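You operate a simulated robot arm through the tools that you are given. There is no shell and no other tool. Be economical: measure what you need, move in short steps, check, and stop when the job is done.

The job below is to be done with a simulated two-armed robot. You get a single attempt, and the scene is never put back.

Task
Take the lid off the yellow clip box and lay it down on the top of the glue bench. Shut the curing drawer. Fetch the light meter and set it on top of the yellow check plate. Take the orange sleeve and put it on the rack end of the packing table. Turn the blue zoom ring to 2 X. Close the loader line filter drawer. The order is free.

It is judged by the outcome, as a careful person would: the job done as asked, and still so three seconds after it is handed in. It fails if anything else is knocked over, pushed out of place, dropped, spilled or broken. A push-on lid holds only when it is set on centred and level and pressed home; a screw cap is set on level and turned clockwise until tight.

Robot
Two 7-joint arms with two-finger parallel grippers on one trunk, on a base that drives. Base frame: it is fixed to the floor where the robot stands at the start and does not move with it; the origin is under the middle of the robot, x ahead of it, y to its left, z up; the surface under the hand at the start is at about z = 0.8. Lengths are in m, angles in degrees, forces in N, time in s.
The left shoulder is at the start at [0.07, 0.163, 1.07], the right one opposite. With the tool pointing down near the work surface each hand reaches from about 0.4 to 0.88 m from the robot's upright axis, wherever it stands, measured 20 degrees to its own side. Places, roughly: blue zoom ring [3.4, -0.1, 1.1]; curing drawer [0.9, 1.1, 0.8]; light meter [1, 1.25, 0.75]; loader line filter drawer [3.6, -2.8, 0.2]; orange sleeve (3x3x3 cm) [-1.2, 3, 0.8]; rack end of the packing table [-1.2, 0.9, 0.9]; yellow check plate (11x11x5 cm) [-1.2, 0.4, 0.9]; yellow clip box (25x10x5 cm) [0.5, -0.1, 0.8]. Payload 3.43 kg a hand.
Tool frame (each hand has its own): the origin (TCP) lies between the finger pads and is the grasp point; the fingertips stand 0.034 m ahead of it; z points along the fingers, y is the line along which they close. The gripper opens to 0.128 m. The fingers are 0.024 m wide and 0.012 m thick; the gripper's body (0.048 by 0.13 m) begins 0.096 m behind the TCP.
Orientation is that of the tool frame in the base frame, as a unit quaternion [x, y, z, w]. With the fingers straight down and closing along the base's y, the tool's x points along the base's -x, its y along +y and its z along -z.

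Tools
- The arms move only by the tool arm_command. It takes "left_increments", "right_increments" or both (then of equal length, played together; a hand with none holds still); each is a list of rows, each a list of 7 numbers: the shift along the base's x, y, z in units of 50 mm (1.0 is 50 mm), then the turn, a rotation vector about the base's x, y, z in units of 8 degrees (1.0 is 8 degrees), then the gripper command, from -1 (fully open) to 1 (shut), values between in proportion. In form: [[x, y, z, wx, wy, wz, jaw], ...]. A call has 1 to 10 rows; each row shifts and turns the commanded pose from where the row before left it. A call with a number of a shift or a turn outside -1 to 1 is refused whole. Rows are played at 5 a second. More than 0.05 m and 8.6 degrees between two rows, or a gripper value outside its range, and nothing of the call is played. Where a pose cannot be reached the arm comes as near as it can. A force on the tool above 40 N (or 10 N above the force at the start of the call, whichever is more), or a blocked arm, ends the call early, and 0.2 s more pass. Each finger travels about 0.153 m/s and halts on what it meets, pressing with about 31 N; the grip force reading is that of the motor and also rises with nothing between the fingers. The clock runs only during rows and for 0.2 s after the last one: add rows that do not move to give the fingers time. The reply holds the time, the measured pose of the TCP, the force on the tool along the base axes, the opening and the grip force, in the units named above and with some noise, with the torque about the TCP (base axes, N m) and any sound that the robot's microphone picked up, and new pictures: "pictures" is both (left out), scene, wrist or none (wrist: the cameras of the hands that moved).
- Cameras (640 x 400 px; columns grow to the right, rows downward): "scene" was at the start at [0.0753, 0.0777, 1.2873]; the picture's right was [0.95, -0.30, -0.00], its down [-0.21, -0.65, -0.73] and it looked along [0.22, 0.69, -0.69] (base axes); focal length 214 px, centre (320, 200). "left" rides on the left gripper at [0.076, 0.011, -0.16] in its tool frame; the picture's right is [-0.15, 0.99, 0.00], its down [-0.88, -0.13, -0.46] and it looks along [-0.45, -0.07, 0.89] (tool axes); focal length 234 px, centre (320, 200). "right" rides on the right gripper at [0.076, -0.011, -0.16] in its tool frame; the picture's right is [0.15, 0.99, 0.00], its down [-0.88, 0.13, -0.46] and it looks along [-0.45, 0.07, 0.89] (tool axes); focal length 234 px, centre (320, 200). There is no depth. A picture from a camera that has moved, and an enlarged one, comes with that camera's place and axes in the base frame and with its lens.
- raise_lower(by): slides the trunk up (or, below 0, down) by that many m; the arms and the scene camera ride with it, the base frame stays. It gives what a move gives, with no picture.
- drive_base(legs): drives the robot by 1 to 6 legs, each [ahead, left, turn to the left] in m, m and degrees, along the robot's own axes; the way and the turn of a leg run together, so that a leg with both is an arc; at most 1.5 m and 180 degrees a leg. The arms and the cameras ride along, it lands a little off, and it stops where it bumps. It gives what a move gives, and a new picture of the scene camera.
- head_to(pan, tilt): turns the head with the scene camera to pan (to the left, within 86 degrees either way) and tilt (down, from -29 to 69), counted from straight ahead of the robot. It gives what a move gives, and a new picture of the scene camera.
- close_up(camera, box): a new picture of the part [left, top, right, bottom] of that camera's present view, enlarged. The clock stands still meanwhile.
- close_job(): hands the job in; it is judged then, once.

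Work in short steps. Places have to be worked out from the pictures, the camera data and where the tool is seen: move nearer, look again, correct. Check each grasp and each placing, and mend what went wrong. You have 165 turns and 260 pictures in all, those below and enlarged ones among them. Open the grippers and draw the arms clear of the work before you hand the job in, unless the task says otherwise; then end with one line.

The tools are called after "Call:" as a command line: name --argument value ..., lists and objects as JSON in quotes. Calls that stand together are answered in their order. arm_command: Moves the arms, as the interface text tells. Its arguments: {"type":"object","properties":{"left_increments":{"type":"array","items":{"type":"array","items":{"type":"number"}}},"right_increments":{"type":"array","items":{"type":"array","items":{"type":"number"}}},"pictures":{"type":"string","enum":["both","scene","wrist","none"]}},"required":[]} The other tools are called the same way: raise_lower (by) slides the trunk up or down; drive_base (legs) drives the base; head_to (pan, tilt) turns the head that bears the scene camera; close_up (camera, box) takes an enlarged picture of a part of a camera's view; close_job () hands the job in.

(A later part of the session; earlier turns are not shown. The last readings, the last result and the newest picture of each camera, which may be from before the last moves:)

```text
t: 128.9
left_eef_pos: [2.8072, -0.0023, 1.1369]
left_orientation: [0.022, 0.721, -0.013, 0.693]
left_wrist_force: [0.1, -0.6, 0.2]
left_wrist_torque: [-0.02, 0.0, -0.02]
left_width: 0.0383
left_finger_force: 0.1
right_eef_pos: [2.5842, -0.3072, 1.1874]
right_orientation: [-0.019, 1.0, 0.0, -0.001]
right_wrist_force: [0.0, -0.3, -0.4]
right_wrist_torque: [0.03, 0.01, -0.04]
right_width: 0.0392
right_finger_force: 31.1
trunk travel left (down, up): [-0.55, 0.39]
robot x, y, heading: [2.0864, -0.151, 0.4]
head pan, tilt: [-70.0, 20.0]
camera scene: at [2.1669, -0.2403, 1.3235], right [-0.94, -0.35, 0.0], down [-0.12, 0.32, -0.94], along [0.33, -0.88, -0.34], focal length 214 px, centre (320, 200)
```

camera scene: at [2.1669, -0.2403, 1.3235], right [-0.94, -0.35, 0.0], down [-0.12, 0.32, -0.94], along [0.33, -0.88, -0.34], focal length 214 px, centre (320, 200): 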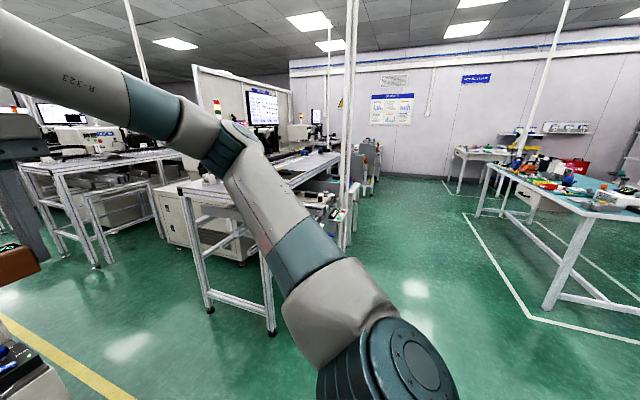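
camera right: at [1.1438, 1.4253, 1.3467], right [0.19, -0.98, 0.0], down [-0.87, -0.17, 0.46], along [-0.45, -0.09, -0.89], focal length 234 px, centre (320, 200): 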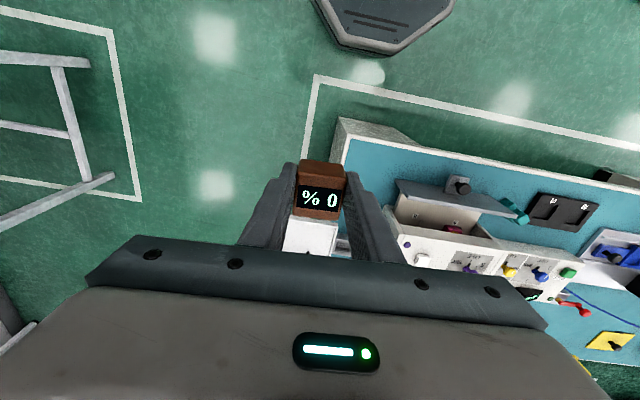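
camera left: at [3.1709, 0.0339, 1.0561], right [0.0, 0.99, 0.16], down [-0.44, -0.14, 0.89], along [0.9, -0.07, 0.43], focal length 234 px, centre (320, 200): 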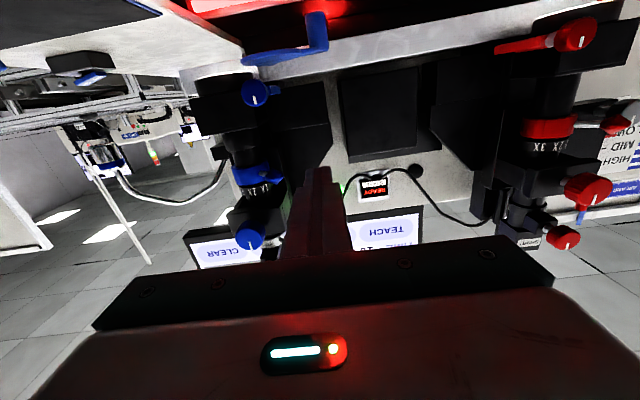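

The drawer's place is hidden by the right arm. I retract the left hand, turn right and drive along the aisle to about y = −1.6, then look.

Call:
arm_command --left_increments '[[-0.9, 0.3, 0, 0, 0, 0, 0.4], [-0.9, 0.3, 0, 0, 0, 0, 0.4], [-0.9, 0.3, 0, 0, 0, 0, 0.4], [-0.9, 0.3, 0, 0, 0, 0, 0.4]]' --pictures "none"

Call:
drive_base --legs '[[0, 0, -90], [1.4, 0, 0]]'

Call:
head_to --pan 50 --tilt 25

```text
t: 129.9
left_eef_pos: [2.6852, 0.0481, 1.1498]
left_orientation: [0.021, 0.72, -0.012, 0.693]
left_wrist_force: [-0.6, 0.2, 0.9]
left_wrist_torque: [0.02, 0.0, 0.01]
left_width: 0.0385
left_finger_force: 0.1
left hand out of reach, approached as far as the arm can: row 3, 4
right_eef_pos: [2.5831, -0.3077, 1.1861]
right_orientation: [-0.019, 1.0, -0.001, -0.001]
right_wrist_force: [-0.2, 0.3, -1.0]
right_wrist_torque: [-0.02, 0.03, -0.01]
right_width: 0.0393
right_finger_force: 31.0
trunk travel left (down, up): [-0.55, 0.39]
robot x, y, heading: [2.0839, -0.155, 0.3]
head pan, tilt: [-70.0, 20.0]
```

```text
t: 140.6
left_eef_pos: [2.3512, -2.1347, 1.1514]
left_orientation: [0.515, 0.504, -0.49, 0.491]
left_wrist_force: [-0.1, 0.1, 1.0]
left_wrist_torque: [0.02, -0.01, 0.0]
left_width: 0.0383
left_finger_force: 0.0
right_eef_pos: [1.9933, -2.0448, 1.1862]
right_orientation: [0.679, 0.734, 0.001, 0.0]
right_wrist_force: [0.6, 0.1, -0.6]
right_wrist_torque: [0.01, 0.0, 0.02]
right_width: 0.0388
right_finger_force: 30.5
trunk travel left (down, up): [-0.55, 0.39]
robot x, y, heading: [2.1321, -1.5417, -87.5]
head pan, tilt: [-70.0, 20.0]
camera scene: at [2.0455, -1.6274, 1.3235], right [-0.38, 0.92, 0.0], down [0.32, 0.13, -0.94], along [-0.87, -0.36, -0.34], focal length 214 px, centre (320, 200)
```

scene: 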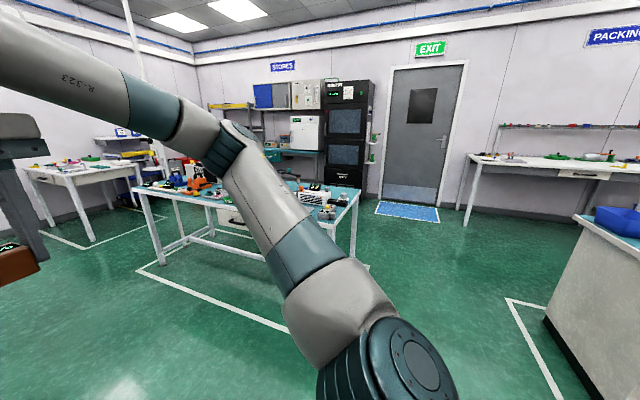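

```text
t: 142.6
left_eef_pos: [2.3523, -2.1343, 1.1505]
left_orientation: [0.515, 0.504, -0.49, 0.491]
left_wrist_force: [-0.4, -0.5, 0.6]
left_wrist_torque: [-0.04, 0.02, 0.02]
left_width: 0.0386
left_finger_force: 0.0
right_eef_pos: [1.9919, -2.0451, 1.1867]
right_orientation: [0.679, 0.734, 0.001, -0.001]
right_wrist_force: [0.4, 0.2, -2.4]
right_wrist_torque: [0.02, -0.01, 0.03]
right_width: 0.0391
right_finger_force: 31.0
trunk travel left (down, up): [-0.55, 0.39]
robot x, y, heading: [2.1288, -1.5409, -87.4]
head pan, tilt: [50.0, 25.0]
camera scene: at [2.2046, -1.6479, 1.3155], right [-0.61, -0.79, 0.0], down [-0.33, 0.26, -0.91], along [0.72, -0.55, -0.42], focal length 214 px, centre (320, 200)
```

scene: 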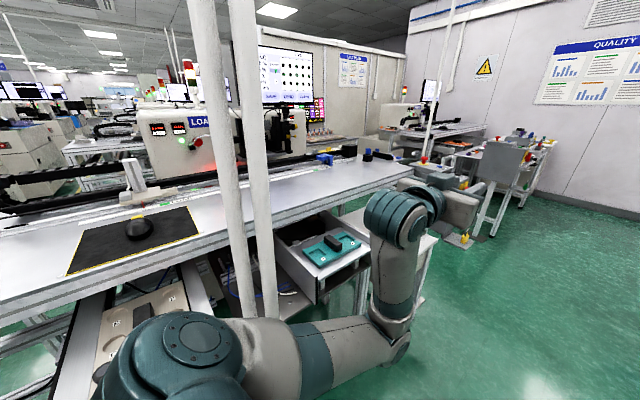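

A loader station is ahead. I enlarge the part under its bench where a drawer with a teal tray shows.

Call:
close_up --camera "scene" --box '[200, 180, 440, 330]'

```text
2.67 times, centred on (320, 255) of scene
camera zoom: at [2.2046, -1.6479, 1.3155], right [-0.61, -0.79, 0.0], down [-0.33, 0.26, -0.91], along [0.72, -0.55, -0.42], focal length 572 px, centre (320, 53)
```

zoom: 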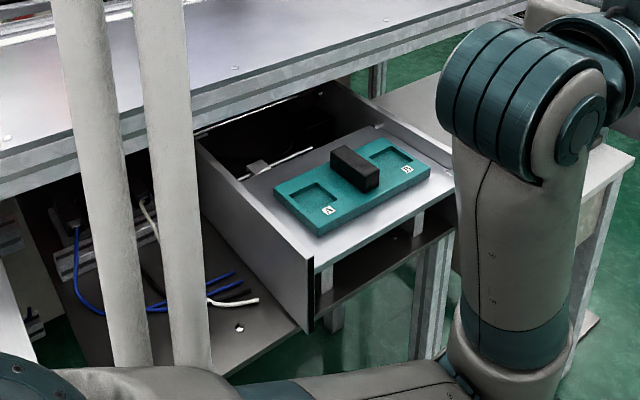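

The tray there is a shelf; the filter drawer may be lower and further. I look straight ahead before driving on.

Call:
head_to --pan 15 --tilt 25

```text
t: 143.6
left_eef_pos: [2.3527, -2.1348, 1.1488]
left_orientation: [0.516, 0.503, -0.49, 0.49]
left_wrist_force: [0.1, -0.7, -0.2]
left_wrist_torque: [0.0, 0.01, 0.0]
left_width: 0.0386
left_finger_force: 0.1
right_eef_pos: [1.9922, -2.0447, 1.1868]
right_orientation: [0.68, 0.734, 0.0, 0.0]
right_wrist_force: [1.2, 0.0, 0.0]
right_wrist_torque: [0.02, 0.01, 0.0]
right_width: 0.0391
right_finger_force: 31.0
trunk travel left (down, up): [-0.55, 0.39]
robot x, y, heading: [2.128, -1.5412, -87.6]
head pan, tilt: [15.0, 25.0]
camera scene: at [2.1593, -1.6795, 1.3154], right [-0.95, -0.3, 0.0], down [-0.13, 0.4, -0.91], along [0.27, -0.86, -0.42], focal length 214 px, centre (320, 200)
```

scene: 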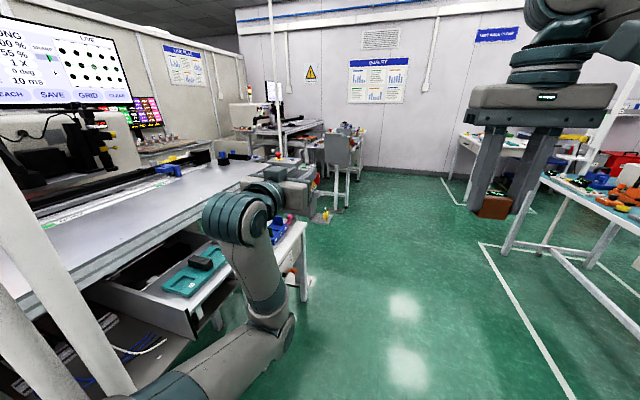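

I drive on to about y = −2.7, keeping to the right of the small table, and look left.

Call:
drive_base --legs '[[1.15, -0.15, 0]]'

Call:
head_to --pan 75 --tilt 25

```text
t: 149.5
left_eef_pos: [2.2486, -3.2929, 1.1497]
left_orientation: [0.516, 0.503, -0.491, 0.49]
left_wrist_force: [-0.5, 0.2, -0.3]
left_wrist_torque: [-0.01, -0.02, 0.0]
left_width: 0.0383
left_finger_force: 0.1
right_eef_pos: [1.8901, -3.2027, 1.187]
right_orientation: [0.681, 0.732, 0.0, 0.0]
right_wrist_force: [-0.3, -0.4, -0.6]
right_wrist_torque: [0.01, 0.0, 0.01]
right_width: 0.0393
right_finger_force: 30.8
trunk travel left (down, up): [-0.55, 0.39]
robot x, y, heading: [2.0276, -2.6989, -88.1]
head pan, tilt: [15.0, 25.0]
camera scene: at [2.0572, -2.8366, 1.3154], right [-0.95, -0.3, 0.0], down [-0.13, 0.4, -0.91], along [0.27, -0.87, -0.42], focal length 214 px, centre (320, 200)
```

scene: 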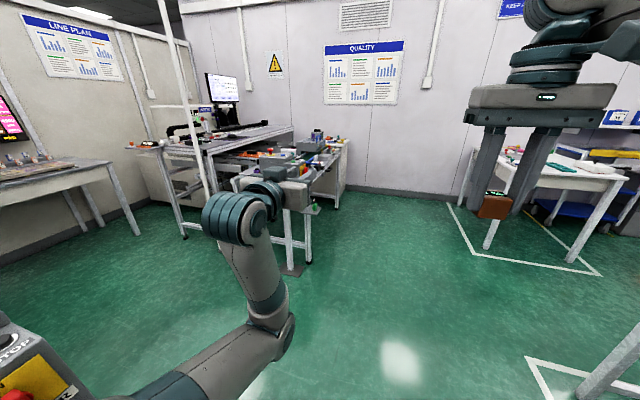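

```text
t: 150.8
left_eef_pos: [2.2499, -3.2919, 1.1489]
left_orientation: [0.515, 0.504, -0.49, 0.49]
left_wrist_force: [0.4, 0.4, -0.1]
left_wrist_torque: [0.02, 0.02, -0.01]
left_width: 0.0385
left_finger_force: 0.0
right_eef_pos: [1.8898, -3.2017, 1.1867]
right_orientation: [0.681, 0.732, 0.001, -0.001]
right_wrist_force: [-0.4, 0.3, -0.9]
right_wrist_torque: [0.03, 0.03, -0.02]
right_width: 0.0391
right_finger_force: 31.4
trunk travel left (down, up): [-0.55, 0.39]
robot x, y, heading: [2.0257, -2.6958, -87.9]
head pan, tilt: [75.0, 25.0]
camera scene: at [2.1197, -2.7687, 1.3155], right [-0.22, -0.98, 0.0], down [-0.41, 0.09, -0.91], along [0.88, -0.2, -0.42], focal length 214 px, centre (320, 200)
```

scene: 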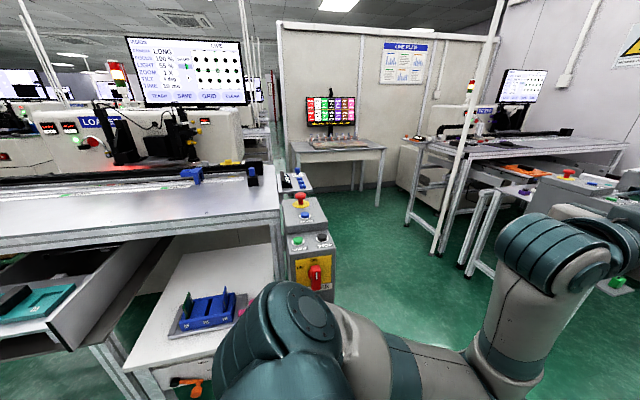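

The given spot falls on the grey control box at the end of the loader bench. I enlarge there.

Call:
close_up --camera "scene" --box '[140, 160, 380, 310]'

```text
2.67 times, centred on (260, 235) of scene
camera zoom: at [2.1197, -2.7687, 1.3155], right [-0.22, -0.98, 0.0], down [-0.41, 0.09, -0.91], along [0.88, -0.2, -0.42], focal length 572 px, centre (480, 107)
```

zoom: 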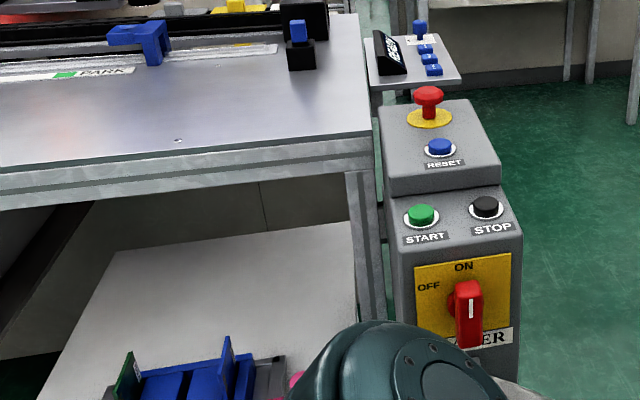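

I turn to face the loader so that the arms don't block the low view.

Call:
drive_base --legs '[[0, -0.1, 0], [0, 0, 88]]'

Call:
head_to --pan 0 --tilt 40

```text
t: 155.7
left_eef_pos: [2.5297, -2.5019, 1.1509]
left_orientation: [0.022, 0.72, -0.013, 0.694]
left_wrist_force: [0.2, 1.2, 0.3]
left_wrist_torque: [-0.02, -0.01, 0.01]
left_width: 0.0383
left_finger_force: 0.2
right_eef_pos: [2.4269, -2.8575, 1.1868]
right_orientation: [-0.018, 1.0, 0.0, -0.001]
right_wrist_force: [-0.8, 1.1, -0.3]
right_wrist_torque: [-0.05, 0.04, 0.02]
right_width: 0.0391
right_finger_force: 31.4
trunk travel left (down, up): [-0.55, 0.39]
robot x, y, heading: [1.9281, -2.6971, 0.2]
head pan, tilt: [75.0, 25.0]
camera scene: at [2.0015, -2.6128, 1.3155], right [0.97, -0.26, 0.0], down [-0.11, -0.41, -0.91], along [0.23, 0.88, -0.42], focal length 214 px, centre (320, 200)
```

scene: 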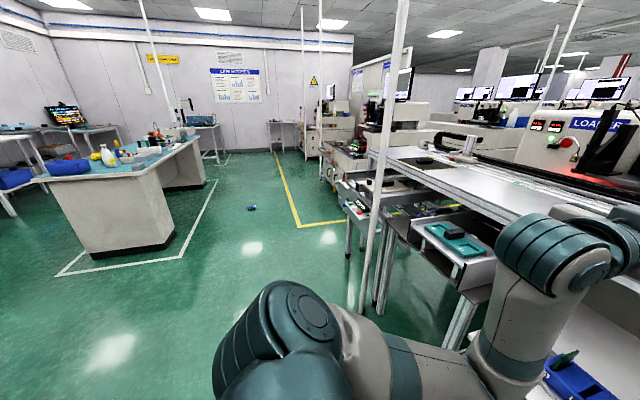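

```text
t: 157.2
left_eef_pos: [2.5297, -2.5014, 1.1493]
left_orientation: [0.022, 0.72, -0.013, 0.693]
left_wrist_force: [0.2, 0.1, 0.0]
left_wrist_torque: [-0.01, -0.03, 0.04]
left_width: 0.0385
left_finger_force: 0.1
right_eef_pos: [2.4275, -2.8581, 1.1864]
right_orientation: [-0.018, 1.0, 0.0, -0.001]
right_wrist_force: [1.2, 0.8, -0.2]
right_wrist_torque: [-0.01, 0.0, -0.01]
right_width: 0.0395
right_finger_force: 30.9
trunk travel left (down, up): [-0.55, 0.39]
robot x, y, heading: [1.9256, -2.704, 0.3]
head pan, tilt: [0.0, 40.0]
camera scene: at [2.0629, -2.7017, 1.2921], right [0.0, -1.0, 0.0], down [-0.64, 0.0, -0.77], along [0.77, 0.0, -0.64], focal length 214 px, centre (320, 200)
```

scene: 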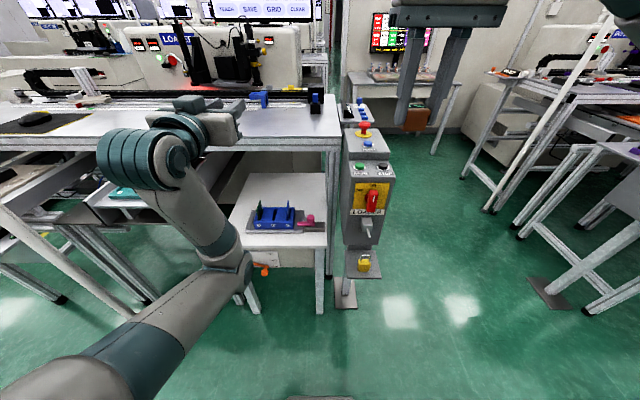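

Call:
close_up --camera "scene" --box '[220, 110, 444, 310]'

```text
2.00 times, centred on (332, 210) of scene
camera zoom: at [2.0629, -2.7017, 1.2921], right [0.0, -1.0, 0.0], down [-0.64, 0.0, -0.77], along [0.77, 0.0, -0.64], focal length 429 px, centre (296, 180)
```

zoom: 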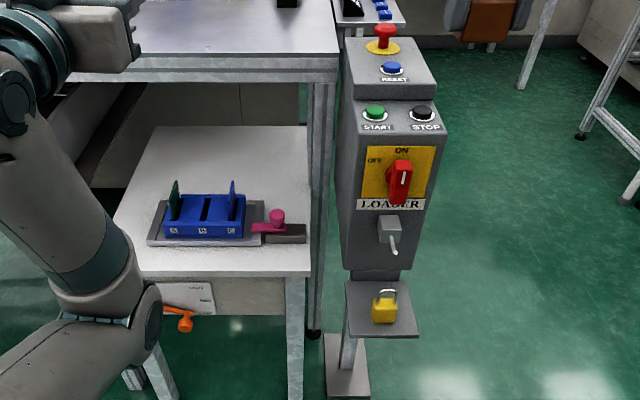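

The drawer must be around the bench's end, past the control post. I sidestep right to y≈−3.45 and advance a little, then look left.

Call:
drive_base --legs '[[0, -0.75, 0], [0.6, 0, 0]]'

Call:
head_to --pan 25 --tilt 35

```text
t: 164.3
left_eef_pos: [3.1323, -3.2439, 1.1501]
left_orientation: [0.019, 0.72, -0.01, 0.693]
left_wrist_force: [0.7, 0.1, 0.0]
left_wrist_torque: [0.02, -0.01, 0.0]
left_width: 0.0385
left_finger_force: 0.1
right_eef_pos: [3.0315, -3.5995, 1.1866]
right_orientation: [-0.022, 1.0, 0.0, -0.002]
right_wrist_force: [0.4, -0.8, -0.9]
right_wrist_torque: [0.0, 0.03, 0.02]
right_width: 0.0389
right_finger_force: 31.1
trunk travel left (down, up): [-0.55, 0.39]
robot x, y, heading: [2.533, -3.4483, 0.6]
head pan, tilt: [0.0, 40.0]
camera scene: at [2.6674, -3.4464, 1.2921], right [0.01, -1.0, 0.0], down [-0.64, -0.01, -0.77], along [0.77, 0.01, -0.64], focal length 214 px, centre (320, 200)
```

scene: 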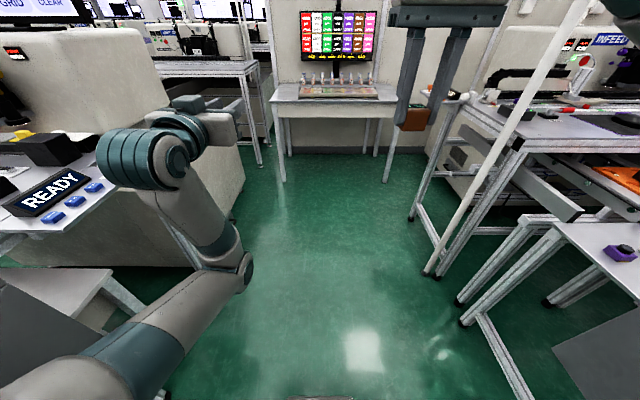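

```text
t: 165.2
left_eef_pos: [3.1331, -3.2441, 1.1503]
left_orientation: [0.02, 0.72, -0.011, 0.694]
left_wrist_force: [0.0, -0.3, 0.3]
left_wrist_torque: [0.01, 0.02, 0.02]
left_width: 0.0382
left_finger_force: 0.1
right_eef_pos: [3.0317, -3.6003, 1.1873]
right_orientation: [-0.022, 1.0, 0.0, -0.001]
right_wrist_force: [1.1, 0.4, -0.6]
right_wrist_torque: [-0.01, 0.0, -0.02]
right_width: 0.0389
right_finger_force: 30.7
trunk travel left (down, up): [-0.55, 0.39]
robot x, y, heading: [2.5339, -3.4471, 0.8]
head pan, tilt: [25.0, 35.0]
camera scene: at [2.6615, -3.4094, 1.2997], right [0.43, -0.9, 0.0], down [-0.52, -0.25, -0.82], along [0.74, 0.35, -0.57], focal length 214 px, centre (320, 200)
```

scene: 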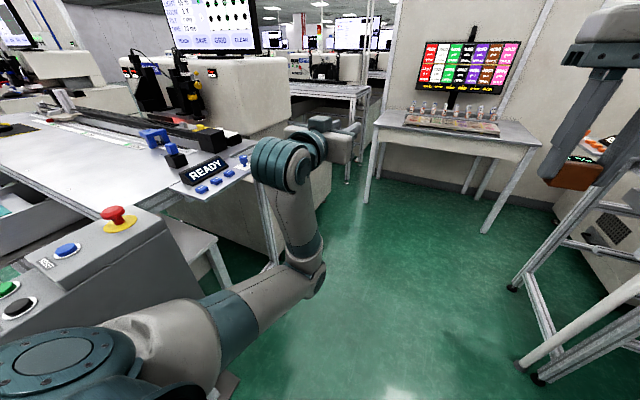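

The left arm hides the spot. I tuck it (fingers down), then drive further in and turn to face the machine's end.

Call:
arm_command --left_increments '[[-0.2, 0.1, 0, 0, 1, 0, 1], [-0.2, 0.1, 0, 0, 1, 0, 1], [-0.2, 0.1, 0, 0, 1, 0, 1], [-0.2, 0.1, 0, 0, 1, 0, 1], [-0.3, 0.1, 0, 0, 1, 0, 1], [-0.3, 0.1, 0, 0, 1, 0, 1], [-0.4, 0, 0, 0, 1, 0, 1], [-0.5, 0, 0, 0, 1, 0, 1], [-0.5, 0, 0, 0, 1, 0, 1], [-0.5, 0, 0, 0, 1, 0, 1]]' --pictures "none"

Call:
drive_base --legs '[[0.45, -0.05, 0], [0, 0, 30]]'

Call:
head_to --pan 20 --tilt 40

```text
t: 167.6
left_eef_pos: [3.1484, -3.1363, 0.9644]
left_orientation: [-0.01, 0.883, 0.039, 0.468]
left_wrist_force: [0.4, 0.3, 0.1]
left_wrist_torque: [0.01, -0.01, 0.02]
left_width: 0.0
left_finger_force: 31.1
left hand out of reach, approached as far as the arm can: row 1, 2, 3, 4, 5, 6, 7, 8, 9, 10
right_eef_pos: [3.0314, -3.5997, 1.187]
right_orientation: [-0.022, 1.0, -0.001, -0.001]
right_wrist_force: [0.8, -0.1, -1.4]
right_wrist_torque: [0.03, 0.03, 0.02]
right_width: 0.0389
right_finger_force: 31.2
trunk travel left (down, up): [-0.55, 0.39]
robot x, y, heading: [2.5288, -3.4454, 0.4]
head pan, tilt: [25.0, 35.0]
stopped in row 10 (left hand): the arm was blocked; the commanded pose is now the measured one
```

```text
t: 171.8
left_eef_pos: [3.3612, -2.915, 0.9635]
left_orientation: [-0.237, 0.85, 0.158, 0.443]
left_wrist_force: [-0.3, 0.5, -0.2]
left_wrist_torque: [0.02, -0.02, 0.0]
left_width: 0.0
left_finger_force: 30.7
right_eef_pos: [3.4917, -3.3736, 1.1879]
right_orientation: [-0.28, 0.96, 0.0, -0.001]
right_wrist_force: [0.4, -0.1, -0.6]
right_wrist_torque: [0.0, -0.01, 0.01]
right_width: 0.0393
right_finger_force: 30.7
trunk travel left (down, up): [-0.55, 0.39]
robot x, y, heading: [2.9788, -3.4904, 30.4]
head pan, tilt: [25.0, 35.0]
camera scene: at [3.0748, -3.395, 1.2997], right [0.83, -0.56, 0.0], down [-0.32, -0.47, -0.82], along [0.46, 0.68, -0.57], focal length 214 px, centre (320, 200)
```

scene: 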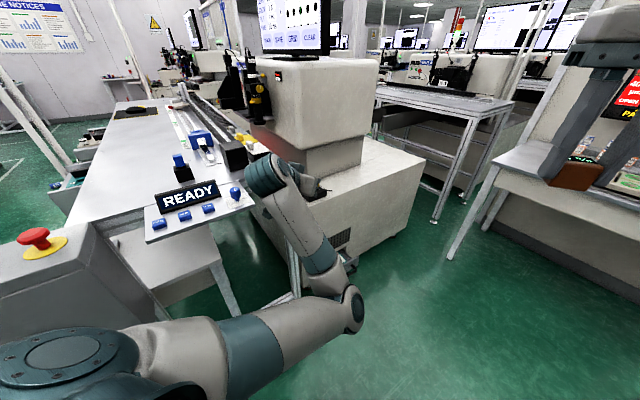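

```text
t: 172.4
left_eef_pos: [3.3593, -2.9145, 0.9639]
left_orientation: [-0.238, 0.85, 0.16, 0.442]
left_wrist_force: [-0.5, -0.3, 0.9]
left_wrist_torque: [0.02, -0.03, 0.02]
left_width: 0.0001
left_finger_force: 31.5
right_eef_pos: [3.491, -3.3754, 1.1872]
right_orientation: [-0.279, 0.96, 0.0, -0.001]
right_wrist_force: [-0.5, -0.8, -0.8]
right_wrist_torque: [0.0, 0.02, -0.01]
right_width: 0.039
right_finger_force: 31.1
trunk travel left (down, up): [-0.55, 0.39]
robot x, y, heading: [2.9805, -3.4954, 30.8]
head pan, tilt: [20.0, 40.0]
camera scene: at [3.0791, -3.4022, 1.2922], right [0.77, -0.63, 0.0], down [-0.41, -0.5, -0.77], along [0.49, 0.59, -0.64], focal length 214 px, centre (320, 200)
```

scene: 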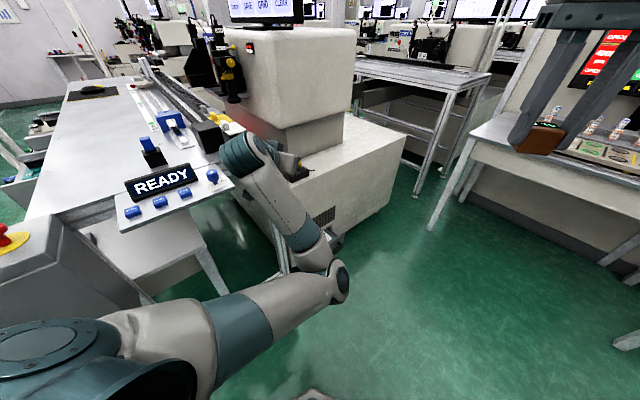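

The left hand ended low near the READY panel; I lift it up and back toward the robot first.

Call:
arm_command --left_increments '[[0, 0, 0.9, 0, 0, 0, 1], [0, 0, 0.9, 0, 0, 0, 1], [0, 0, 0.9, 0, 0, 0, 1], [0, 0, 0.9, 0, 0, 0, 1], [0, -0.5, 0.7, 0, 0, 0, 1]]' --pictures "both"

```text
t: 173.6
left_eef_pos: [3.4056, -2.8788, 1.1434]
left_orientation: [-0.238, 0.849, 0.16, 0.443]
left_wrist_force: [-0.5, 0.5, 0.4]
left_wrist_torque: [0.02, 0.01, 0.04]
left_width: 0.0
left_finger_force: 31.4
left hand out of reach, approached as far as the arm can: row 1, 2, 3, 4, 5
right_eef_pos: [3.4897, -3.3749, 1.1881]
right_orientation: [-0.28, 0.96, 0.0, -0.001]
right_wrist_force: [-0.2, 0.2, -0.8]
right_wrist_torque: [-0.01, 0.02, 0.0]
right_width: 0.0392
right_finger_force: 30.9
trunk travel left (down, up): [-0.55, 0.39]
robot x, y, heading: [2.9804, -3.4921, 30.6]
head pan, tilt: [20.0, 40.0]
camera scene: at [3.0787, -3.4028, 1.2921], right [0.77, -0.63, 0.0], down [-0.41, -0.5, -0.77], along [0.49, 0.59, -0.64], focal length 214 px, centre (320, 200)
camera left: at [3.2539, -2.9659, 1.172], right [-0.47, 0.87, 0.18], down [0.2, -0.1, 0.98], along [0.86, 0.49, -0.13], focal length 234 px, centre (320, 200)
```

scene: 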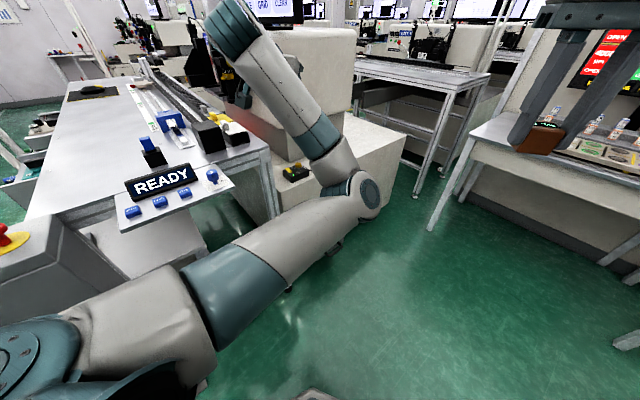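
left: 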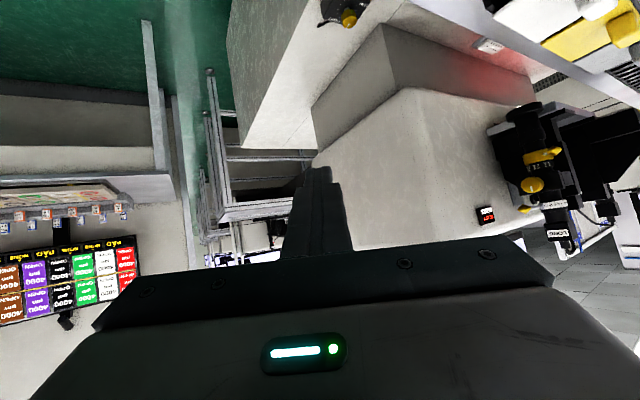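

I finish turning the left hand to point down where it stands (there is room), so the arm regains its usual posture.

Call:
arm_command --left_increments '[[0, 0, 0.2, -0.5, 0.85, 0, 1], [0, 0, 0.2, -0.5, 0.85, 0, 1], [0, 0, 0.2, -0.5, 0.85, 0, 1], [0, 0, 0.2, -0.5, 0.85, 0, 1], [0, 0, 0.2, -0.5, 0.85, 0, 1], [0, 0, 0, -0.5, 0.85, 0, 1], [0, 0, 0, -0.5, 0.85, 0, 1]]' --pictures "scene"

```text
t: 175.2
left_eef_pos: [3.4126, -2.8576, 1.1934]
left_orientation: [-0.251, 0.967, 0.036, -0.004]
left_wrist_force: [-0.5, -1.1, 0.2]
left_wrist_torque: [-0.01, -0.01, -0.02]
left_width: 0.0
left_finger_force: 31.0
left hand out of reach, approached as far as the arm can: row 1, 2
right_eef_pos: [3.4911, -3.3738, 1.1873]
right_orientation: [-0.28, 0.96, 0.0, 0.0]
right_wrist_force: [-0.3, -0.3, -0.9]
right_wrist_torque: [-0.03, -0.01, -0.01]
right_width: 0.039
right_finger_force: 30.7
trunk travel left (down, up): [-0.55, 0.39]
robot x, y, heading: [2.9821, -3.4904, 30.6]
head pan, tilt: [20.0, 40.0]
camera scene: at [3.0786, -3.4016, 1.2921], right [0.77, -0.63, 0.0], down [-0.41, -0.5, -0.77], along [0.49, 0.59, -0.64], focal length 214 px, centre (320, 200)
```

scene: 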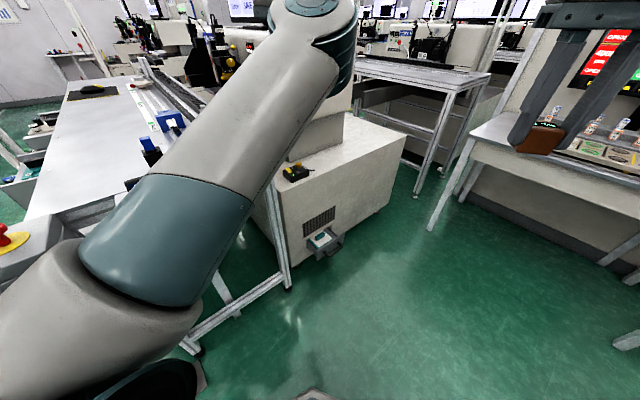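

Now a small open drawer is visible low on the cabinet's end face. I enlarge it.

Call:
close_up --camera "scene" --box '[272, 190, 368, 270]'

```text
5.00 times, centred on (320, 230) of scene
camera zoom: at [3.0786, -3.4016, 1.2921], right [0.77, -0.63, 0.0], down [-0.41, -0.5, -0.77], along [0.49, 0.59, -0.64], focal length 1072 px, centre (320, 50)
```

zoom: 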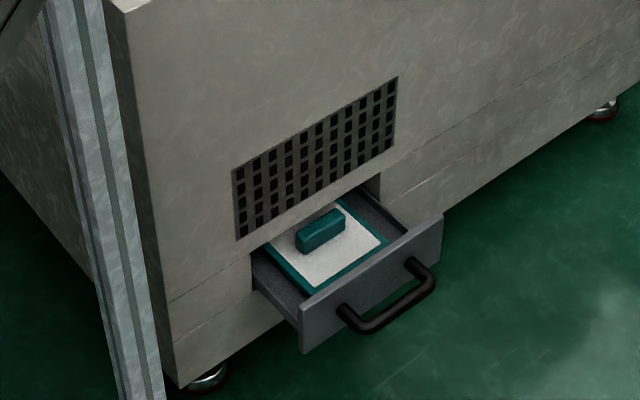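

The drawer opens toward −y; its front is at ≈[3.67, −2.80], z 0.17–0.27, with a bar handle. I retract the left hand, then drive to stand in front of it facing +y.

Call:
arm_command --left_increments '[[-0.78, -0.46, 0, 0, 0, 0, 1], [-0.78, -0.46, 0, 0, 0, 0, 1], [-0.78, -0.46, 0, 0, 0, 0, 1], [-0.78, -0.46, 0, 0, 0, 0, 1]]' --pictures "none"

Call:
drive_base --legs '[[0, 0, -30], [0.72, 0.05, 0]]'

Call:
head_to --pan 60 --tilt 45

```text
t: 176.2
left_eef_pos: [3.2521, -2.8911, 1.2096]
left_orientation: [-0.25, 0.968, 0.037, -0.003]
left_wrist_force: [0.1, 0.3, 0.1]
left_wrist_torque: [-0.04, 0.0, 0.01]
left_width: 0.0003
left_finger_force: 31.2
left hand out of reach, approached as far as the arm can: row 2, 3, 4
right_eef_pos: [3.4903, -3.3754, 1.1873]
right_orientation: [-0.28, 0.96, 0.0, -0.001]
right_wrist_force: [-0.7, 0.2, -1.2]
right_wrist_torque: [0.0, 0.01, 0.0]
right_width: 0.0391
right_finger_force: 30.8
trunk travel left (down, up): [-0.55, 0.39]
robot x, y, heading: [2.9854, -3.4939, 30.6]
head pan, tilt: [20.0, 40.0]
```

```text
t: 181.6
left_eef_pos: [4.2407, -3.054, 1.2091]
left_orientation: [0.011, 0.999, 0.036, 0.006]
left_wrist_force: [-0.1, 0.0, 0.7]
left_wrist_torque: [0.0, 0.01, -0.03]
left_width: 0.0
left_finger_force: 30.8
right_eef_pos: [4.2011, -3.5919, 1.1866]
right_orientation: [-0.019, 1.0, 0.0, -0.001]
right_wrist_force: [-0.6, 0.5, -1.5]
right_wrist_torque: [-0.02, -0.02, -0.01]
right_width: 0.0391
right_finger_force: 31.5
trunk travel left (down, up): [-0.55, 0.39]
robot x, y, heading: [3.7046, -3.4374, 0.4]
head pan, tilt: [20.0, 40.0]
camera scene: at [3.8326, -3.4081, 1.2921], right [0.35, -0.94, 0.0], down [-0.6, -0.22, -0.77], along [0.72, 0.27, -0.64], focal length 214 px, centre (320, 200)
```

scene: 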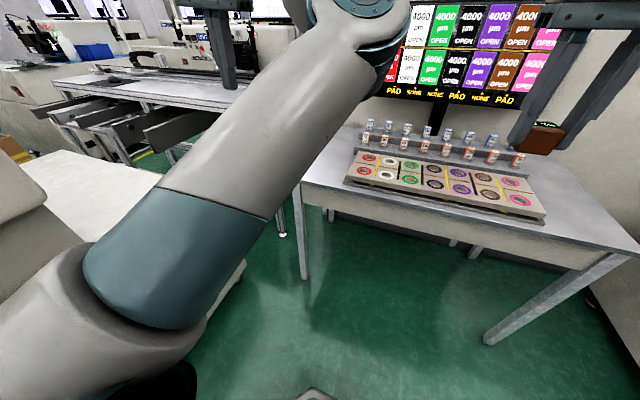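

```text
t: 182.7
left_eef_pos: [4.2425, -3.0538, 1.2095]
left_orientation: [0.011, 0.999, 0.036, 0.006]
left_wrist_force: [0.3, 0.1, -0.4]
left_wrist_torque: [-0.03, 0.0, -0.03]
left_width: 0.0
left_finger_force: 31.4
right_eef_pos: [4.2016, -3.5922, 1.1873]
right_orientation: [-0.019, 1.0, 0.0, -0.001]
right_wrist_force: [-0.6, 0.3, -1.4]
right_wrist_torque: [-0.02, 0.0, 0.0]
right_width: 0.0392
right_finger_force: 31.6
trunk travel left (down, up): [-0.55, 0.39]
robot x, y, heading: [3.7013, -3.4372, 0.4]
head pan, tilt: [60.0, 45.0]
camera scene: at [3.7932, -3.367, 1.2849], right [0.87, -0.5, 0.0], down [-0.35, -0.61, -0.71], along [0.35, 0.61, -0.71], focal length 214 px, centre (320, 200)
```

scene: 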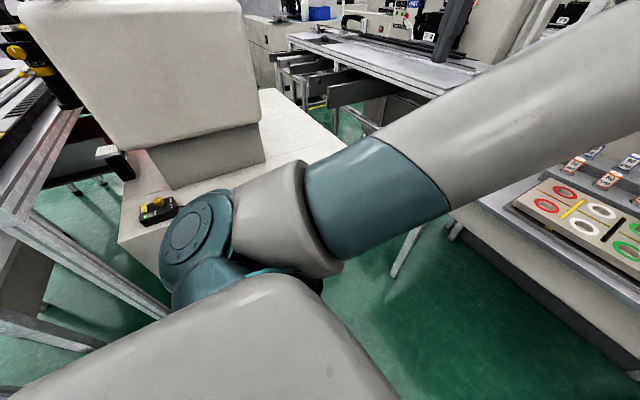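

I turn left in place to face the cabinet (checked: the sweep clears the machine and sample table).

Call:
drive_base --legs '[[0, 0, 90]]'

Call:
head_to --pan 0 --tilt 60

```text
t: 186.9
left_eef_pos: [3.3155, -2.8997, 1.2086]
left_orientation: [-0.701, 0.713, 0.03, -0.021]
left_wrist_force: [0.2, 0.0, -0.4]
left_wrist_torque: [-0.01, 0.0, 0.0]
left_width: 0.0
left_finger_force: 31.0
right_eef_pos: [3.8563, -2.9355, 1.1874]
right_orientation: [0.721, -0.692, 0.0, 0.001]
right_wrist_force: [0.6, 0.2, -1.2]
right_wrist_torque: [0.02, -0.02, -0.01]
right_width: 0.039
right_finger_force: 30.9
trunk travel left (down, up): [-0.55, 0.39]
robot x, y, heading: [3.7, -3.4361, 90.4]
head pan, tilt: [60.0, 45.0]
camera scene: at [3.631, -3.3475, 1.2849], right [0.49, 0.87, 0.0], down [0.62, -0.35, -0.71], along [-0.62, 0.35, -0.71], focal length 214 px, centre (320, 200)
```

scene: 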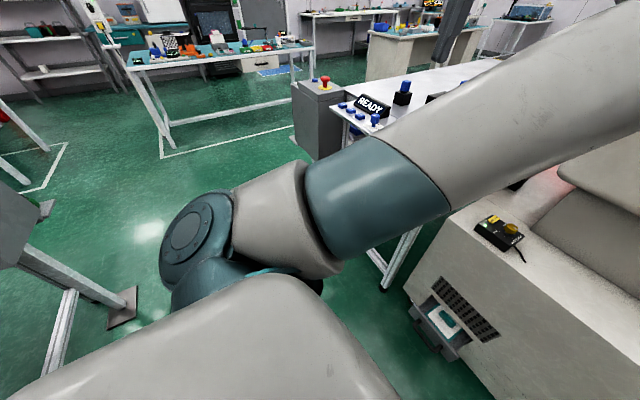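

```text
t: 188.2
left_eef_pos: [3.3159, -2.899, 1.2097]
left_orientation: [-0.701, 0.712, 0.03, -0.021]
left_wrist_force: [-0.3, 0.8, -0.4]
left_wrist_torque: [0.01, -0.01, -0.02]
left_width: 0.0
left_finger_force: 31.1
right_eef_pos: [3.8567, -2.9359, 1.1875]
right_orientation: [0.723, -0.691, 0.001, 0.001]
right_wrist_force: [1.2, -0.3, -0.7]
right_wrist_torque: [-0.03, 0.02, -0.01]
right_width: 0.0391
right_finger_force: 31.4
trunk travel left (down, up): [-0.55, 0.39]
robot x, y, heading: [3.7012, -3.4387, 90.5]
head pan, tilt: [0.0, 60.0]
camera scene: at [3.7012, -3.3208, 1.2654], right [1.0, 0.01, 0.0], down [0.01, -0.87, -0.5], along [-0.01, 0.5, -0.87], focal length 214 px, centre (320, 200)
```

scene: 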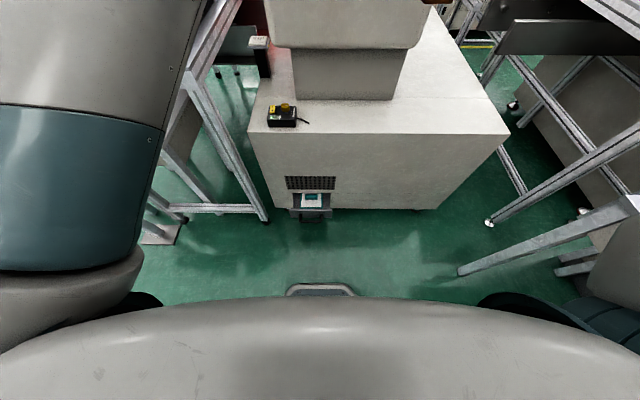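

I enlarge the drawer from here.

Call:
close_up --camera "scene" --box '[262, 165, 358, 225]'

```text
6.67 times, centred on (310, 195) of scene
camera zoom: at [3.7012, -3.3208, 1.2654], right [1.0, 0.01, 0.0], down [0.01, -0.87, -0.5], along [-0.01, 0.5, -0.87], focal length 1430 px, centre (387, 233)
```

zoom: 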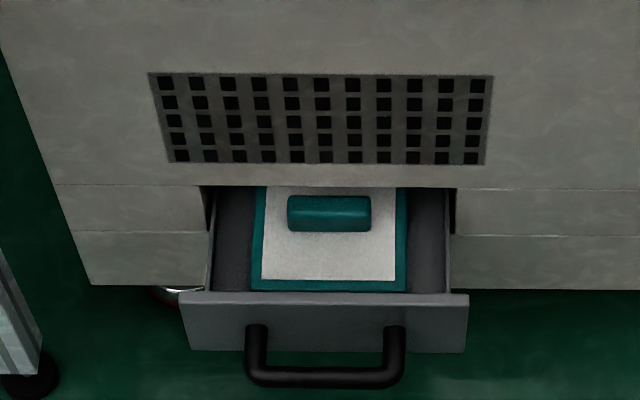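

The drawer front is centred at x≈3.64, z 0.17–0.265, about 9 cm out. I back 0.1 m, centre the left hand and lower the trunk 0.5 m.

Call:
drive_base --legs '[[-0.1, 0, 0]]'

Call:
arm_command --left_increments '[[0.7, 0, 0, 0, 0, 0, 0], [0.8, 0, 0, 0, 0, 0, 0], [0.8, 0, 0, 0, 0, 0, -0.5], [0.8, 0, 0, 0, 0, 0, -0.5], [0.7, 0, 0, 0, 0, 0, -0.5], [0.5, 0, 0, 0, 0, 0, -0.5]]' --right_increments '[[0.6, 0, 0, 0, 0, 0, 1], [0.6, 0, 0, 0, 0, 0, 1], [0.6, 0, 0, 0, 0, 0, 1], [0.4, 0, 0, 0, 0, 0, 1], [0, 0, 0, 0, 0, 0, 1], [0, 0, 0, 0, 0, 0, 1]]' --pictures "none"

Call:
raise_lower --by -0.5

Call:
head_to --pan 0 --tilt 45

```text
t: 189.4
left_eef_pos: [3.3169, -2.9991, 1.2092]
left_orientation: [-0.701, 0.712, 0.029, -0.021]
left_wrist_force: [0.4, 0.7, 1.3]
left_wrist_torque: [0.02, -0.01, 0.0]
left_width: 0.0
left_finger_force: 31.2
right_eef_pos: [3.8564, -3.0353, 1.1868]
right_orientation: [0.723, -0.691, 0.0, -0.001]
right_wrist_force: [-0.1, -0.3, -1.2]
right_wrist_torque: [0.01, -0.02, -0.02]
right_width: 0.039
right_finger_force: 30.6
trunk travel left (down, up): [-0.55, 0.39]
robot x, y, heading: [3.7031, -3.5327, 90.9]
head pan, tilt: [0.0, 60.0]
camera scene: at [3.7023, -3.4203, 1.2654], right [1.0, 0.01, 0.0], down [0.01, -0.87, -0.5], along [-0.01, 0.5, -0.87], focal length 214 px, centre (320, 200)
```

scene: 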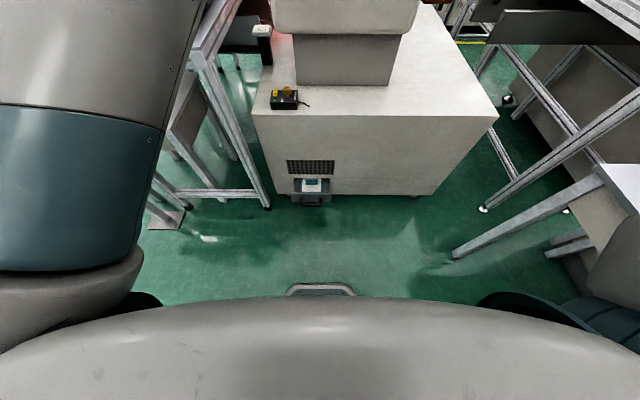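

```text
t: 190.8
left_eef_pos: [3.3218, -2.9943, 1.2125]
left_orientation: [-0.701, 0.712, 0.03, -0.021]
left_wrist_force: [0.1, 0.1, 0.3]
left_wrist_torque: [-0.04, 0.04, 0.02]
left_width: 0.0963
left_finger_force: 0.0
left hand out of reach, approached as far as the arm can: row 1, 2, 3, 4, 5, 6
right_eef_pos: [3.9671, -3.035, 1.1873]
right_orientation: [0.722, -0.692, -0.001, 0.0]
right_wrist_force: [0.6, 0.6, -1.1]
right_wrist_torque: [0.0, 0.0, 0.01]
right_width: 0.039
right_finger_force: 31.1
trunk travel left (down, up): [-0.55, 0.39]
robot x, y, heading: [3.702, -3.5357, 90.8]
head pan, tilt: [0.0, 60.0]
```

```text
refused: -0.5 is not a number from -0.4 to 0.4
```

```text
t: 191.6
left_eef_pos: [3.3211, -2.995, 1.2124]
left_orientation: [-0.701, 0.712, 0.029, -0.02]
left_wrist_force: [-0.2, -0.5, -0.6]
left_wrist_torque: [-0.03, -0.02, 0.03]
left_width: 0.0958
left_finger_force: 0.0
right_eef_pos: [3.967, -3.0356, 1.1877]
right_orientation: [0.723, -0.691, 0.001, 0.001]
right_wrist_force: [-0.3, -0.1, -0.5]
right_wrist_torque: [0.02, -0.01, 0.01]
right_width: 0.0392
right_finger_force: 31.5
trunk travel left (down, up): [-0.55, 0.39]
robot x, y, heading: [3.7011, -3.5356, 90.6]
head pan, tilt: [0.0, 45.0]
camera scene: at [3.7021, -3.4054, 1.2848], right [1.0, 0.01, 0.0], down [0.01, -0.71, -0.71], along [-0.01, 0.71, -0.71], focal length 214 px, centre (320, 200)
```

scene: 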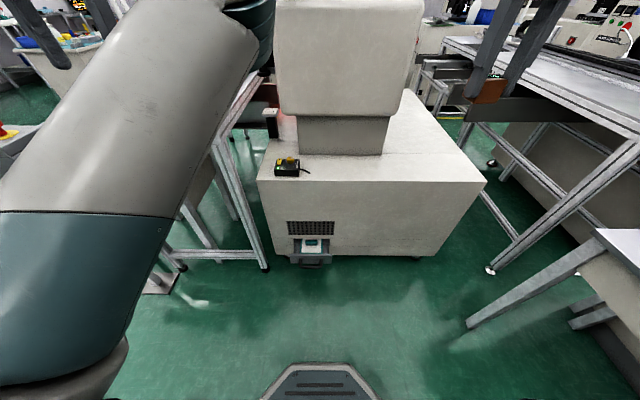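

The left arm is caught at a joint limit in this posture; I try moving it forward/down to free it.

Call:
arm_command --left_increments '[[0, 0.6, -0.6, 0, 0, 0, 0], [0, 0.6, -0.6, 0, 0, 0, 0], [0, 0.6, -0.6, 0, 0, 0, 0]]' --pictures "scene"

```text
t: 192.4
left_eef_pos: [3.3208, -2.9032, 1.12]
left_orientation: [-0.702, 0.712, 0.028, -0.021]
left_wrist_force: [-0.2, 0.8, -0.4]
left_wrist_torque: [-0.01, -0.03, 0.0]
left_width: 0.0639
left_finger_force: 0.1
right_eef_pos: [3.9654, -3.0335, 1.1871]
right_orientation: [0.722, -0.692, 0.0, 0.001]
right_wrist_force: [0.8, 1.1, -0.9]
right_wrist_torque: [-0.03, -0.02, 0.0]
right_width: 0.0392
right_finger_force: 31.4
trunk travel left (down, up): [-0.55, 0.39]
robot x, y, heading: [3.7002, -3.534, 90.6]
head pan, tilt: [0.0, 45.0]
camera scene: at [3.7017, -3.4038, 1.2847], right [1.0, 0.01, 0.0], down [0.01, -0.71, -0.71], along [-0.01, 0.71, -0.71], focal length 214 px, centre (320, 200)
```

scene: 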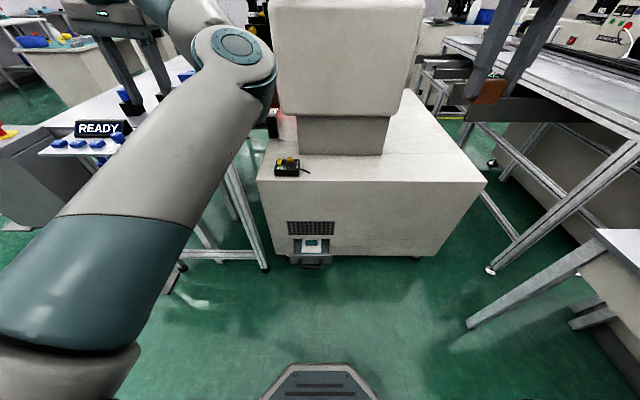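

The elbow has flipped inward. I try sliding the hand to the right and turning it forward from here, in stages.

Call:
arm_command --left_increments '[[0.4, 0, -0.4, 1, 0, 0, 0], [0.4, 0, -0.4, 1, 0, 0, 0], [0.4, 0, -0.4, 1, 0, 0, 0], [0.4, 0, -0.4, 1, 0, 0, 0]]' --pictures "scene"

```text
t: 193.4
left_eef_pos: [3.345, -2.8656, 1.0439]
left_orientation: [0.679, -0.677, -0.224, -0.173]
left_wrist_force: [-0.6, -0.7, -0.3]
left_wrist_torque: [0.0, -0.01, 0.03]
left_width: 0.0642
left_finger_force: 0.1
left hand out of reach, approached as far as the arm can: row 1, 2, 3, 4
right_eef_pos: [3.9665, -3.0337, 1.1866]
right_orientation: [0.722, -0.691, 0.001, 0.0]
right_wrist_force: [0.0, -0.2, -0.7]
right_wrist_torque: [-0.05, -0.02, -0.01]
right_width: 0.0389
right_finger_force: 31.1
trunk travel left (down, up): [-0.55, 0.39]
robot x, y, heading: [3.7037, -3.5343, 90.8]
head pan, tilt: [0.0, 45.0]
camera scene: at [3.7019, -3.4044, 1.2848], right [1.0, 0.01, 0.0], down [0.01, -0.71, -0.71], along [-0.01, 0.71, -0.71], focal length 214 px, centre (320, 200)
```

scene: 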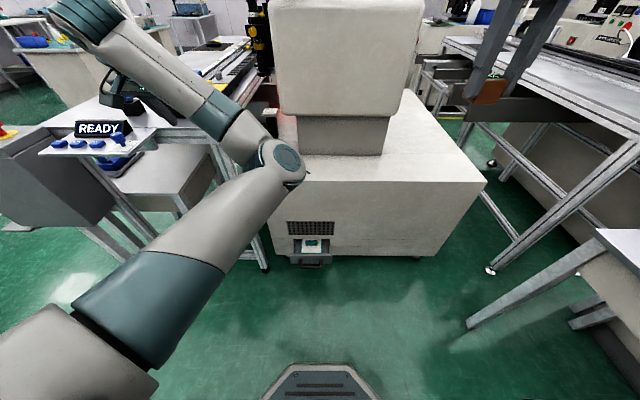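

I extend the left arm out to its own side, nearly straight, so the elbow can drop back to its normal side.

Call:
arm_command --left_increments '[[-0.5, -0.3, 0.3, -1, 0, 0, 0], [-0.7, -0.3, 0.3, -1, 0, 0, 0], [-0.8, -0.3, 0.2, -1, 0, 0, 0], [-0.8, -0.4, 0.2, -1, 0, 0, 0], [-0.8, -0.4, 0.2, 0, 0, 0, 0], [-0.8, -0.4, 0.2, 0, 0, 0, 0], [-0.8, -0.4, 0.2, 0, 0, 0, 0], [-0.8, -0.4, 0.2, 0, 0, 0, 0]]' --pictures "none"

Call:
head_to --pan 30 --tilt 35

```text
t: 195.2
left_eef_pos: [3.04, -3.0119, 1.1338]
left_orientation: [-0.701, 0.712, 0.029, -0.021]
left_wrist_force: [0.1, -0.1, -0.6]
left_wrist_torque: [-0.02, -0.03, -0.01]
left_width: 0.0639
left_finger_force: 0.0
right_eef_pos: [3.9652, -3.0366, 1.1878]
right_orientation: [0.722, -0.692, 0.0, -0.001]
right_wrist_force: [-0.1, -0.4, -0.8]
right_wrist_torque: [-0.01, -0.03, -0.01]
right_width: 0.0392
right_finger_force: 31.0
trunk travel left (down, up): [-0.55, 0.39]
robot x, y, heading: [3.7022, -3.536, 90.7]
head pan, tilt: [0.0, 45.0]
```

```text
t: 196.1
left_eef_pos: [3.0414, -3.01, 1.135]
left_orientation: [-0.701, 0.712, 0.03, -0.021]
left_wrist_force: [0.7, 0.5, -0.4]
left_wrist_torque: [-0.01, -0.05, 0.02]
left_width: 0.0641
left_finger_force: 0.0
right_eef_pos: [3.9663, -3.0361, 1.189]
right_orientation: [0.723, -0.691, 0.0, 0.0]
right_wrist_force: [1.1, 0.3, -0.8]
right_wrist_torque: [-0.02, 0.01, -0.04]
right_width: 0.039
right_finger_force: 31.6
trunk travel left (down, up): [-0.55, 0.39]
robot x, y, heading: [3.7036, -3.5365, 90.8]
head pan, tilt: [30.0, 35.0]
camera scene: at [3.6579, -3.411, 1.2997], right [0.86, 0.51, 0.0], down [0.29, -0.49, -0.82], along [-0.42, 0.71, -0.57], focal length 214 px, centre (320, 200)
```

scene: 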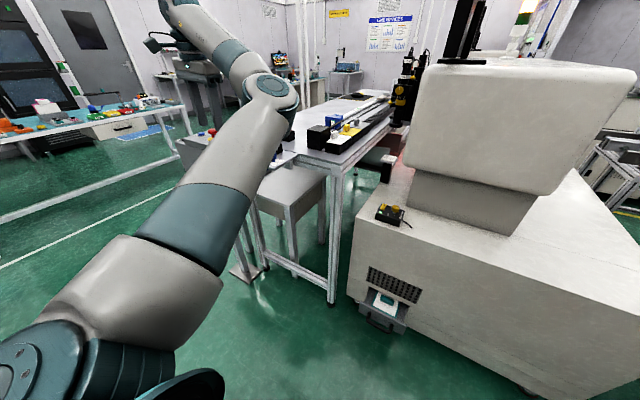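

Not yet; I stretch it further out and slightly back.

Call:
arm_command --left_increments '[[-0.7, -0.6, -0.1, 0, 0, 0, 0], [-0.7, -0.6, -0.1, 0, 0, 0, 0], [-0.7, -0.6, -0.1, 0, 0, 0, 0], [-0.7, -0.6, -0.1, 0, 0, 0, 0], [-0.7, -0.6, -0.1, 0, 0, 0, 0], [-0.7, -0.4, -0.1, 0, 0, 0, 0], [-0.7, 0, -0.1, 0, 0, 0, 0], [-0.7, 0, -0.1, 0, 0, 0, 0]]' --pictures "none"

Call:
head_to --pan 60 --tilt 35

```text
t: 197.9
left_eef_pos: [2.7718, -3.1881, 1.0767]
left_orientation: [-0.702, 0.712, 0.03, -0.02]
left_wrist_force: [0.8, 0.1, -0.3]
left_wrist_torque: [-0.04, -0.01, 0.01]
left_width: 0.0641
left_finger_force: 0.1
left hand out of reach, approached as far as the arm can: row 8
right_eef_pos: [3.966, -3.0357, 1.1876]
right_orientation: [0.722, -0.691, 0.001, -0.001]
right_wrist_force: [0.5, -0.4, -0.9]
right_wrist_torque: [-0.03, -0.04, 0.02]
right_width: 0.0392
right_finger_force: 31.2
trunk travel left (down, up): [-0.55, 0.39]
robot x, y, heading: [3.7021, -3.5365, 90.8]
head pan, tilt: [30.0, 35.0]
```

```text
t: 198.9
left_eef_pos: [2.7731, -3.1879, 1.0766]
left_orientation: [-0.702, 0.712, 0.03, -0.02]
left_wrist_force: [-0.7, -0.9, 0.8]
left_wrist_torque: [0.02, 0.03, 0.01]
left_width: 0.0639
left_finger_force: 0.0
right_eef_pos: [3.9663, -3.0355, 1.1873]
right_orientation: [0.723, -0.691, 0.0, 0.0]
right_wrist_force: [-0.2, 0.2, -0.6]
right_wrist_torque: [-0.03, -0.04, -0.01]
right_width: 0.0391
right_finger_force: 31.3
trunk travel left (down, up): [-0.55, 0.39]
robot x, y, heading: [3.7025, -3.5372, 90.6]
head pan, tilt: [60.0, 35.0]
camera scene: at [3.626, -3.4436, 1.2997], right [0.49, 0.87, 0.0], down [0.5, -0.28, -0.82], along [-0.71, 0.4, -0.57], focal length 214 px, centre (320, 200)
```

scene: 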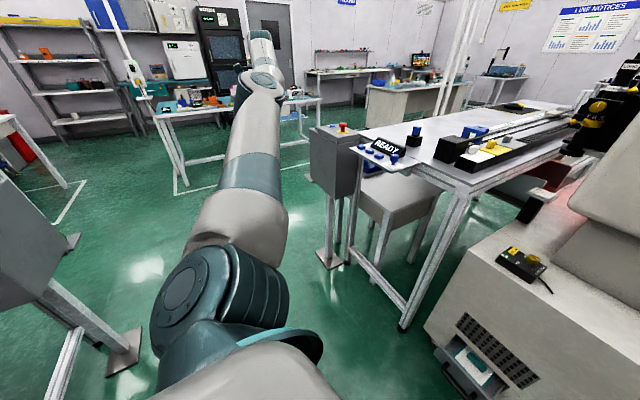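

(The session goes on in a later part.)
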